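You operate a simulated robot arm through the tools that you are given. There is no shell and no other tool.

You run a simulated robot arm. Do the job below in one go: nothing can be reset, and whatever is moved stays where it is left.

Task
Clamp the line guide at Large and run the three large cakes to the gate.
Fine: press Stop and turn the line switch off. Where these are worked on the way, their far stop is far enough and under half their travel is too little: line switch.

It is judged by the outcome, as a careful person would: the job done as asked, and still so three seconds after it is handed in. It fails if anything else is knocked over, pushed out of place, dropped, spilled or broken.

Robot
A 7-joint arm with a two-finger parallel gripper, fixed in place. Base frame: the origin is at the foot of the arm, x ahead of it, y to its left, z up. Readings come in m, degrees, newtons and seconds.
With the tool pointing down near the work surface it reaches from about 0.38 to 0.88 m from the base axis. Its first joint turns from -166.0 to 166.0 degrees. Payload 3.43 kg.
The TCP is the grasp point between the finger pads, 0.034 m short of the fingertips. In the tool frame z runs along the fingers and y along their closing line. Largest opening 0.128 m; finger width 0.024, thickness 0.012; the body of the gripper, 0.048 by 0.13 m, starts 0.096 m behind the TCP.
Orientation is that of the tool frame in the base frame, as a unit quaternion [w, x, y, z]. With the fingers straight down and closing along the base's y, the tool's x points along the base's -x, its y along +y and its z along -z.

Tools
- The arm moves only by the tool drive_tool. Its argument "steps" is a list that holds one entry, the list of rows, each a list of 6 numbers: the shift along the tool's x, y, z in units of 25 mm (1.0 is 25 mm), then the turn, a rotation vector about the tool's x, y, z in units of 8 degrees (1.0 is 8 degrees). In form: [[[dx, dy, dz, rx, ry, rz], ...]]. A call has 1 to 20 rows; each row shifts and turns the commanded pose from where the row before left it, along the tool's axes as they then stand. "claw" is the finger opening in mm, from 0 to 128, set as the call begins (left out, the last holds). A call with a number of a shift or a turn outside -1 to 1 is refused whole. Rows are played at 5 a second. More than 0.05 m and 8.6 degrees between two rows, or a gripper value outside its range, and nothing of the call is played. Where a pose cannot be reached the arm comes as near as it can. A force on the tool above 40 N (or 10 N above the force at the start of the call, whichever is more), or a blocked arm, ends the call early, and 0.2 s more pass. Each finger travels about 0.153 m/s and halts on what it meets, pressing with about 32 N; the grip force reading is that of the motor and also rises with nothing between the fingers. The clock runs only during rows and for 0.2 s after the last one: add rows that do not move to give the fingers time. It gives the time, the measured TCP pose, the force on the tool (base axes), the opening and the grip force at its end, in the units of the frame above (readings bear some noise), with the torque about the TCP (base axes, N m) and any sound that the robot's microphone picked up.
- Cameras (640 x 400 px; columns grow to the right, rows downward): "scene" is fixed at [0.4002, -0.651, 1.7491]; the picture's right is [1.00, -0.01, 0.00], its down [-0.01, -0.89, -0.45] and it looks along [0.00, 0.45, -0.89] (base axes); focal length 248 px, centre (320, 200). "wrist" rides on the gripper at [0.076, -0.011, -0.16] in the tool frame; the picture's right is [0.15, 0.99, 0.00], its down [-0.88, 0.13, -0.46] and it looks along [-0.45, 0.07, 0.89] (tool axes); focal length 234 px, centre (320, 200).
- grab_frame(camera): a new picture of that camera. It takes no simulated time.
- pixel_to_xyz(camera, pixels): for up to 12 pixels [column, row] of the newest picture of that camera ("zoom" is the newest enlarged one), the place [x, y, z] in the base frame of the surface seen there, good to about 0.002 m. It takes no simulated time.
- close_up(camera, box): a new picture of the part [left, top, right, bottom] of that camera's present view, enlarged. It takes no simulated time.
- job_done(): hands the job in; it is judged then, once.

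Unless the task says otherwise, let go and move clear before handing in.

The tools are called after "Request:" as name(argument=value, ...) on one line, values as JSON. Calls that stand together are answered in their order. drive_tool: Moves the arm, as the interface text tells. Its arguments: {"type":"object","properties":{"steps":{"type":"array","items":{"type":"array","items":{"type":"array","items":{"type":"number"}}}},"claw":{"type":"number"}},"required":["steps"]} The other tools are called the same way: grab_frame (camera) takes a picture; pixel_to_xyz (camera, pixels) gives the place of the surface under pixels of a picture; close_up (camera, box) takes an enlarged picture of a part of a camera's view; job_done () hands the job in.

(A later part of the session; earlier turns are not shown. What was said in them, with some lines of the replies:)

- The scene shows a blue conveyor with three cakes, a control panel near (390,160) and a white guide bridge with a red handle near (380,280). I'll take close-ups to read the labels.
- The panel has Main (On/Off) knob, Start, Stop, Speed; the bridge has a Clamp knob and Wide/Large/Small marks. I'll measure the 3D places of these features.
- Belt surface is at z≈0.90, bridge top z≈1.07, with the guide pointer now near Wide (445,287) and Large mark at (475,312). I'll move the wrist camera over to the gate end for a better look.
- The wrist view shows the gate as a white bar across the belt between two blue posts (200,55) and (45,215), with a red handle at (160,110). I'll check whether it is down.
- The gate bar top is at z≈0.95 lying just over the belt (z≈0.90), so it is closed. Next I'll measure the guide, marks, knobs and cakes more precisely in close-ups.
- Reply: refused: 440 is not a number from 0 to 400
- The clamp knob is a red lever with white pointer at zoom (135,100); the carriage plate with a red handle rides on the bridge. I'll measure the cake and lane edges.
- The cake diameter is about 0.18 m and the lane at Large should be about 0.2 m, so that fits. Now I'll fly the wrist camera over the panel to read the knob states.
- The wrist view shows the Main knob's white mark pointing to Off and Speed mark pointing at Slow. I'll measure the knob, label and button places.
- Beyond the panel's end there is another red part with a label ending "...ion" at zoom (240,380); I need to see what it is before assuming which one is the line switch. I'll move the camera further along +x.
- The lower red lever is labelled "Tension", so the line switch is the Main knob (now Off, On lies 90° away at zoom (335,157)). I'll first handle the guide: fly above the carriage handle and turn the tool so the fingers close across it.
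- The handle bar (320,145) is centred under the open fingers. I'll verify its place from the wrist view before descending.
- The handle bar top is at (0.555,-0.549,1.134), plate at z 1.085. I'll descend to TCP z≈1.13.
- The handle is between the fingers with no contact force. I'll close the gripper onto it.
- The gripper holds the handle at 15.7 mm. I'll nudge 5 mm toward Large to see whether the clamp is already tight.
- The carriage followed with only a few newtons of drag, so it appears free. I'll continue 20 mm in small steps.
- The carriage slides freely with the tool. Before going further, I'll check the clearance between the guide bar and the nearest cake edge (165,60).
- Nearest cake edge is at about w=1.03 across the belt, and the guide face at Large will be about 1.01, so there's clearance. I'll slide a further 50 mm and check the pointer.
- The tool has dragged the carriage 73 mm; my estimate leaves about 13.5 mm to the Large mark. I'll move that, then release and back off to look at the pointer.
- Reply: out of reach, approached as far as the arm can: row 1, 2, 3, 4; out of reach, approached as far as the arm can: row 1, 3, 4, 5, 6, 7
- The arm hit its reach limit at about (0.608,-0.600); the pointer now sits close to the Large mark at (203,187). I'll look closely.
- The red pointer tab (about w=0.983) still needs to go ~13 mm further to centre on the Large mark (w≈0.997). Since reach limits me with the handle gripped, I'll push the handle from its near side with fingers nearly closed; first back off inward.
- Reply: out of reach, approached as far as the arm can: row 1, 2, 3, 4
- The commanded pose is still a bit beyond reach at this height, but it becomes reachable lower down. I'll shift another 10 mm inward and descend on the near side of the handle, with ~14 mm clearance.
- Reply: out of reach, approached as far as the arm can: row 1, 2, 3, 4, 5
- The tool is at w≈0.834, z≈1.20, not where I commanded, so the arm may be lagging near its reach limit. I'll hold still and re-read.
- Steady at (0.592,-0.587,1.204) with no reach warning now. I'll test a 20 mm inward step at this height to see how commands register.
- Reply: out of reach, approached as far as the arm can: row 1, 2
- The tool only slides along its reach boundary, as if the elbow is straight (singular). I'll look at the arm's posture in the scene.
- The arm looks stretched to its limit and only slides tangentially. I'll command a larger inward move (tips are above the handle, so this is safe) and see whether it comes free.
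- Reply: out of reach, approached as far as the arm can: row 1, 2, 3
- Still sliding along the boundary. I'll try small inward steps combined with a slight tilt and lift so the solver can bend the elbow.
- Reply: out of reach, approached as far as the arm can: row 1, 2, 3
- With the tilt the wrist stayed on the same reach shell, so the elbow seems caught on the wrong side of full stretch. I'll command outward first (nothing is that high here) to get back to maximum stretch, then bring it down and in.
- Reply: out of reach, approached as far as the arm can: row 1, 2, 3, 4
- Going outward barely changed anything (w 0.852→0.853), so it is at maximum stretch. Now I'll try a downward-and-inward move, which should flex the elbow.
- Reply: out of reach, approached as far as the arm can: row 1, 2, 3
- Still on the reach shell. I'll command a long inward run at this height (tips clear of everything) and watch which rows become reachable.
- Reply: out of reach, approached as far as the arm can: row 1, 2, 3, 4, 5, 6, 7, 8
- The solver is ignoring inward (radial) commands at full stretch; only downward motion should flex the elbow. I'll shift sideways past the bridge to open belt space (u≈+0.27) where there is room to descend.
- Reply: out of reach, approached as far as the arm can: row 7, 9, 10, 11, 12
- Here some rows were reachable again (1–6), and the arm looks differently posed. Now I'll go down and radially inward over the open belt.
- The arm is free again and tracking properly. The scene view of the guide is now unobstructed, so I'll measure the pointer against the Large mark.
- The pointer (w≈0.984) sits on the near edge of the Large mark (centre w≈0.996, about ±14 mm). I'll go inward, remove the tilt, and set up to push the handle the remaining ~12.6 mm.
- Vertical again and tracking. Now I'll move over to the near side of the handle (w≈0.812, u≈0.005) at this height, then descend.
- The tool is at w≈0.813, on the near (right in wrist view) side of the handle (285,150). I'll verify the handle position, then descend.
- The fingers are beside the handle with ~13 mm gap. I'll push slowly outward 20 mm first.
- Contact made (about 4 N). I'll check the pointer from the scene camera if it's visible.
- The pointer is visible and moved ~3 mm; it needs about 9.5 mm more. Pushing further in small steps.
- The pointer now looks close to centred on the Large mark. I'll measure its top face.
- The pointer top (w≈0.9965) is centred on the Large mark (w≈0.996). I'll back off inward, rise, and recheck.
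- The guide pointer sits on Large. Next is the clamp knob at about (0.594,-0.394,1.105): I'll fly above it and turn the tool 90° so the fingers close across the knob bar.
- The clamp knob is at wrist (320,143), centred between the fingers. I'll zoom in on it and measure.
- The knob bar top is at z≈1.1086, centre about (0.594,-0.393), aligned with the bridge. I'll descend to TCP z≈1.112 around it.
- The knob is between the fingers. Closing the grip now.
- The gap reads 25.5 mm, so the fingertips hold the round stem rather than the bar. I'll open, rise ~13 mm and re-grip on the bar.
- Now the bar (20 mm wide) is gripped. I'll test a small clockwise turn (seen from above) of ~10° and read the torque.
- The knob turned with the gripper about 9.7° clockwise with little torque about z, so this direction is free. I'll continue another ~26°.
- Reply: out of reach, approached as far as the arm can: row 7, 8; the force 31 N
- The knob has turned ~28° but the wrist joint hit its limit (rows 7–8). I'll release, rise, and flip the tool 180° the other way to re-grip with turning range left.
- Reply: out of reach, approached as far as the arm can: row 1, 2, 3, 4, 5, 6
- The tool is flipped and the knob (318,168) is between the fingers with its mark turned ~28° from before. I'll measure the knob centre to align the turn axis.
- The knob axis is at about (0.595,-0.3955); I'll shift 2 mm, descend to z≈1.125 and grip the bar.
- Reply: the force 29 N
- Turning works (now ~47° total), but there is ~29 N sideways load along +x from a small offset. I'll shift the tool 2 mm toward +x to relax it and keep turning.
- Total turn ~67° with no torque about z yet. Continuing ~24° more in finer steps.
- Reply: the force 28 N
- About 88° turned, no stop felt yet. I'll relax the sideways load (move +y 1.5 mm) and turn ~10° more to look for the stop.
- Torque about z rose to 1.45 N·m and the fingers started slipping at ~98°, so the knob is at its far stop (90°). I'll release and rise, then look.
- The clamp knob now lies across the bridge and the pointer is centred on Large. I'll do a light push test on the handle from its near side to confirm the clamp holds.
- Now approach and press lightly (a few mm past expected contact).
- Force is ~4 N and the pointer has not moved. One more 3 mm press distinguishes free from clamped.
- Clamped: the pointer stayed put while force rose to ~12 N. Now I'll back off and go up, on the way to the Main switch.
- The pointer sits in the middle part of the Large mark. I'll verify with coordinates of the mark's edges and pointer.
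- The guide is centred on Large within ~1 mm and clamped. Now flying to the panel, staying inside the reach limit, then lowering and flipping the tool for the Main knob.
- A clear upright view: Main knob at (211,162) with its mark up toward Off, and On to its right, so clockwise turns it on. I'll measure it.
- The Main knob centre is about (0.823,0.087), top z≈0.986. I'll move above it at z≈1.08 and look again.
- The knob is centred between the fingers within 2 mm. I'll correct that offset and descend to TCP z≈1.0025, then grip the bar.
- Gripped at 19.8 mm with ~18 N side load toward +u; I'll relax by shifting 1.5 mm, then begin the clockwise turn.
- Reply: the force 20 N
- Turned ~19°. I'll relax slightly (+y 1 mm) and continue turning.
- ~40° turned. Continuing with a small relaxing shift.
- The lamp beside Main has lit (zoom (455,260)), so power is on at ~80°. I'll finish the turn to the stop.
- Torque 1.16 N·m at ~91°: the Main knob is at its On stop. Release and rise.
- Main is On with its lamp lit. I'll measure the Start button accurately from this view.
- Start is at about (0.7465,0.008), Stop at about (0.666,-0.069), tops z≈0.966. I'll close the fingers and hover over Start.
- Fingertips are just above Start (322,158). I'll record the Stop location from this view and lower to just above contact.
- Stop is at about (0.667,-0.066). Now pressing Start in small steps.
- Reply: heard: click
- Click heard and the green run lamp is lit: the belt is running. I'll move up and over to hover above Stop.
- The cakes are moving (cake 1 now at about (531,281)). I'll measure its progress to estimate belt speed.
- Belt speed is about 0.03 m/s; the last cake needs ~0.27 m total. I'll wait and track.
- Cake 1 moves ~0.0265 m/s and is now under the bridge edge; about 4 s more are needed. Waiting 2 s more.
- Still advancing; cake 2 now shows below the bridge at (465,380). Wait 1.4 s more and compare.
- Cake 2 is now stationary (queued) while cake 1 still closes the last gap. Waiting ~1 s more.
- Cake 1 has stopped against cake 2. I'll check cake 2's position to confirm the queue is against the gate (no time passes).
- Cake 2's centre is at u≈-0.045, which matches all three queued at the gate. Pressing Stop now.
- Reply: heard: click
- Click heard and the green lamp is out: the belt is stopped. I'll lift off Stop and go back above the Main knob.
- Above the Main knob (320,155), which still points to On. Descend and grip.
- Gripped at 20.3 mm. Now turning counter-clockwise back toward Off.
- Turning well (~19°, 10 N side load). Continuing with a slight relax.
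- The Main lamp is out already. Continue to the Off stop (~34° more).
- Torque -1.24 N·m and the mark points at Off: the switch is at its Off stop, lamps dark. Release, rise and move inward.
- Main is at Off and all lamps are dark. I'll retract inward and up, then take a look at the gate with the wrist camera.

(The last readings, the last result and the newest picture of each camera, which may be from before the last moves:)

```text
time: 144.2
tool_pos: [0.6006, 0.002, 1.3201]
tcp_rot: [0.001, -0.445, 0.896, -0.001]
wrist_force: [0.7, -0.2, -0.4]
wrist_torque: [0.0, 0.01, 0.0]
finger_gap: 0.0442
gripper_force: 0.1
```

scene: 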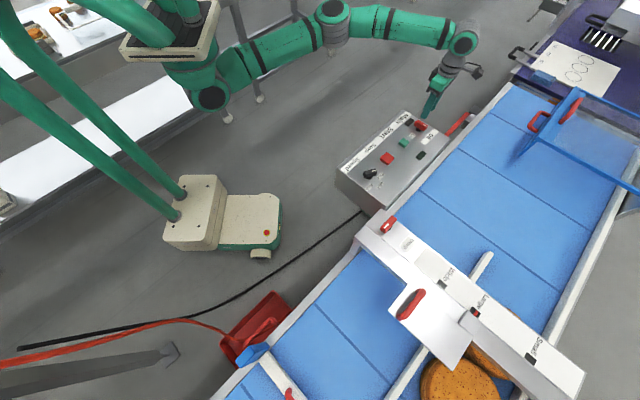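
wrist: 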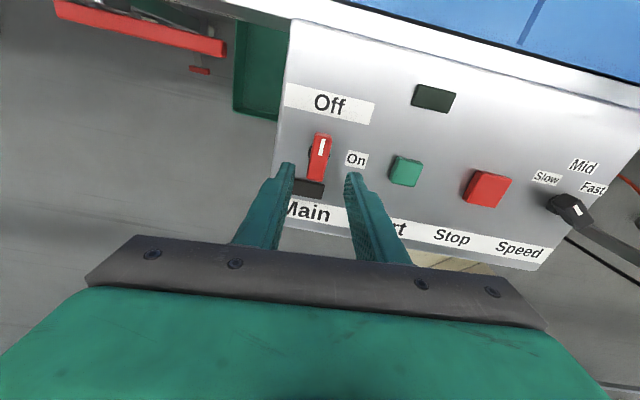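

Now turn back to the start yaw and fly to the gate-viewing place.

Request:
drive_tool(steps=[[[0, 0, 0, 0, 0, 0.943], [0, 0, 0, 0, 0, 0.943], [0, 0, 0, 0, 0, 0.943], [0, 0, 0, 0, 0, 0.943], [0, 0, 0, 0, 0, 0.943], [0, 0, 0, 0, 0, 0.943], [0, 0, 0, 0, 0, 0.943], [0.5, -0.98, -0.1, 0, 0, 0], [0.5, -0.98, -0.1, 0, 0, 0], [0.5, -0.98, -0.1, 0, 0, 0], [0.5, -0.98, -0.1, 0, 0, 0], [0.5, -0.98, -0.1, 0, 0, 0], [0.5, -0.98, -0.1, 0, 0, 0], [0.5, -0.98, -0.1, 0, 0, 0], [0.5, -0.98, -0.1, 0, 0, 0], [0.5, -0.98, -0.1, 0, 0, 0], [0.5, -0.98, -0.1, 0, 0, 0], [0.5, -0.98, -0.1, 0, 0, 0], [0.5, -0.98, -0.1, 0, 0, 0]]])

Request:
drive_tool(steps=[[[0.5, -0.98, 0, 0, 0, 0], [0.5, -0.98, 0, 0, 0, 0], [0.5, -0.98, 0, 0, 0, 0], [0.5, -0.98, 0, 0, 0, 0], [0.5, -0.98, 0, 0, 0, 0], [0.5, -0.98, 0, 0, 0, 0], [0.5, -0.98, 0, 0, 0, 0]]])

Request:
grab_frame(camera="wrist")

Request:
close_up(camera="wrist", box=[0, 0, 240, 240])

Request:
grab_frame(camera="scene")

```text
time: 148.2
tool_pos: [0.4491, -0.2911, 1.351]
tcp_rot: [0.001, -0.001, 1.0, 0.0]
wrist_force: [-0.3, 0.4, -0.3]
wrist_torque: [-0.05, 0.0, 0.03]
finger_gap: 0.0441
gripper_force: 0.0
```

```text
time: 149.8
tool_pos: [0.363, -0.4642, 1.3499]
tcp_rot: [0.001, -0.001, 1.0, -0.001]
wrist_force: [0.5, 0.8, 0.0]
wrist_torque: [-0.04, 0.08, -0.02]
finger_gap: 0.0437
gripper_force: 0.1
```

```text
taken
```

wrist: 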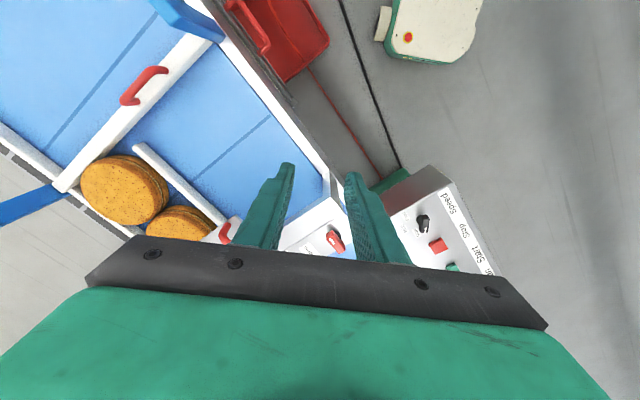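

```text
1.67 times, centred on (120, 120) of wrist
```

zoom: 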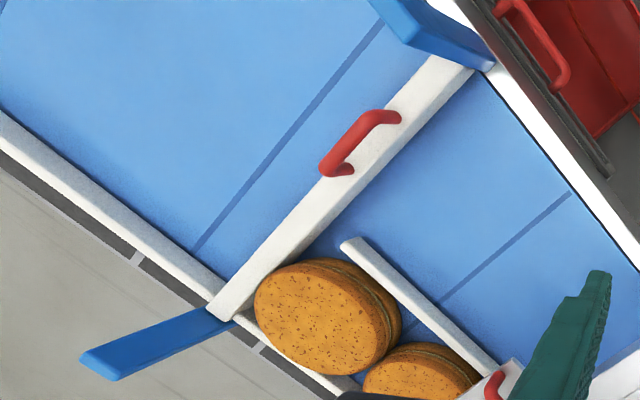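

```text
taken
```

scene: 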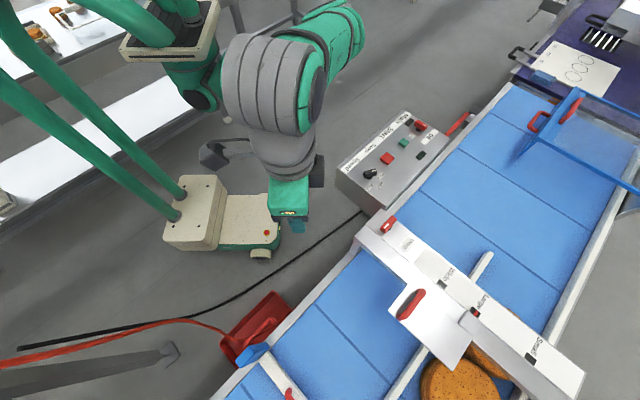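

The wrist view shows the first cake against the gate with the next behind it in the lane, and the gate still closed. A last close look at the guide pointer, clamp knob and panel before handing in.

Request:
close_up(camera="scene", box=[370, 200, 550, 340])

Request:
close_up(camera="scene", box=[340, 95, 470, 215])

```text
2.86 times, centred on (460, 270) of scene
```

zoom: 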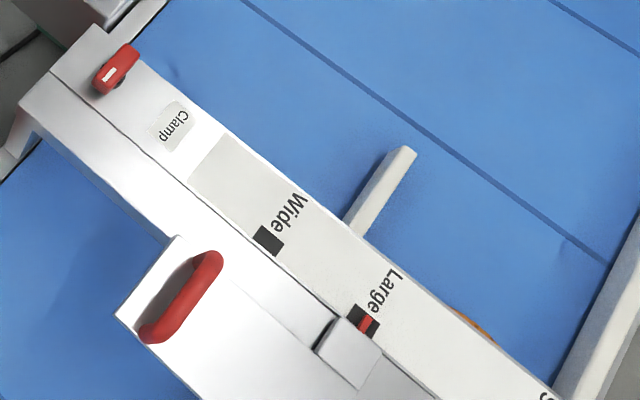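

```text
3.33 times, centred on (405, 155) of scene
```

zoom: 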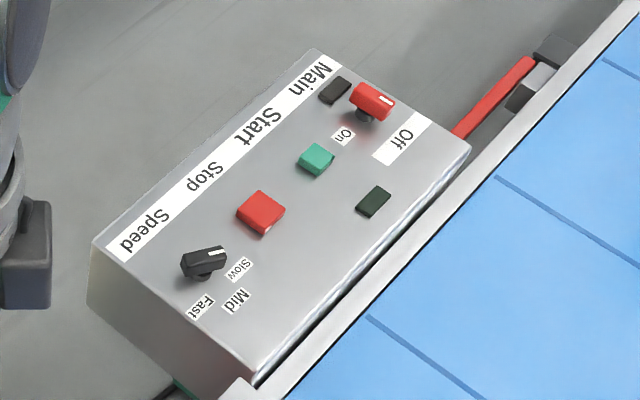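

The pointer is on Large with the clamp knob turned to its stop, the cakes are queued at the gate, both lamps are dark with Main at Off, and the arm is clear. Handing in.

Request:
job_done()

```text
The job is handed in.
```

The guide is clamped at Large, the three large cakes are queued at the gate, and the line is stopped and switched off. I handed the job in; no verdict came back.

- **Guide:** the pointer sits within about 1 mm of the centre of the Large mark. The clamp knob is turned to its far stop. A test push of about 12 N on the handle did not move the guide.
- **Cakes:** the first cake is against the closed gate with the second against it. The third stopped against the second, partly under the bridge, so I confirmed it from the scene camera as it came to rest rather than in the last gate view.
- **Panel:** Stop clicked and the run lamp went out. Main, which I took as the line switch, was turned to its On stop for the run and back to its Off stop afterwards. Both lamps are dark.
- **Clear-up:** I saw nothing else knocked or moved. The arm was clear of the line when I handed in.

While moving the guide, the arm reached its reach limit and would not come back inward. I freed it by sliding along the belt at height, with no contact and no change to the guide.
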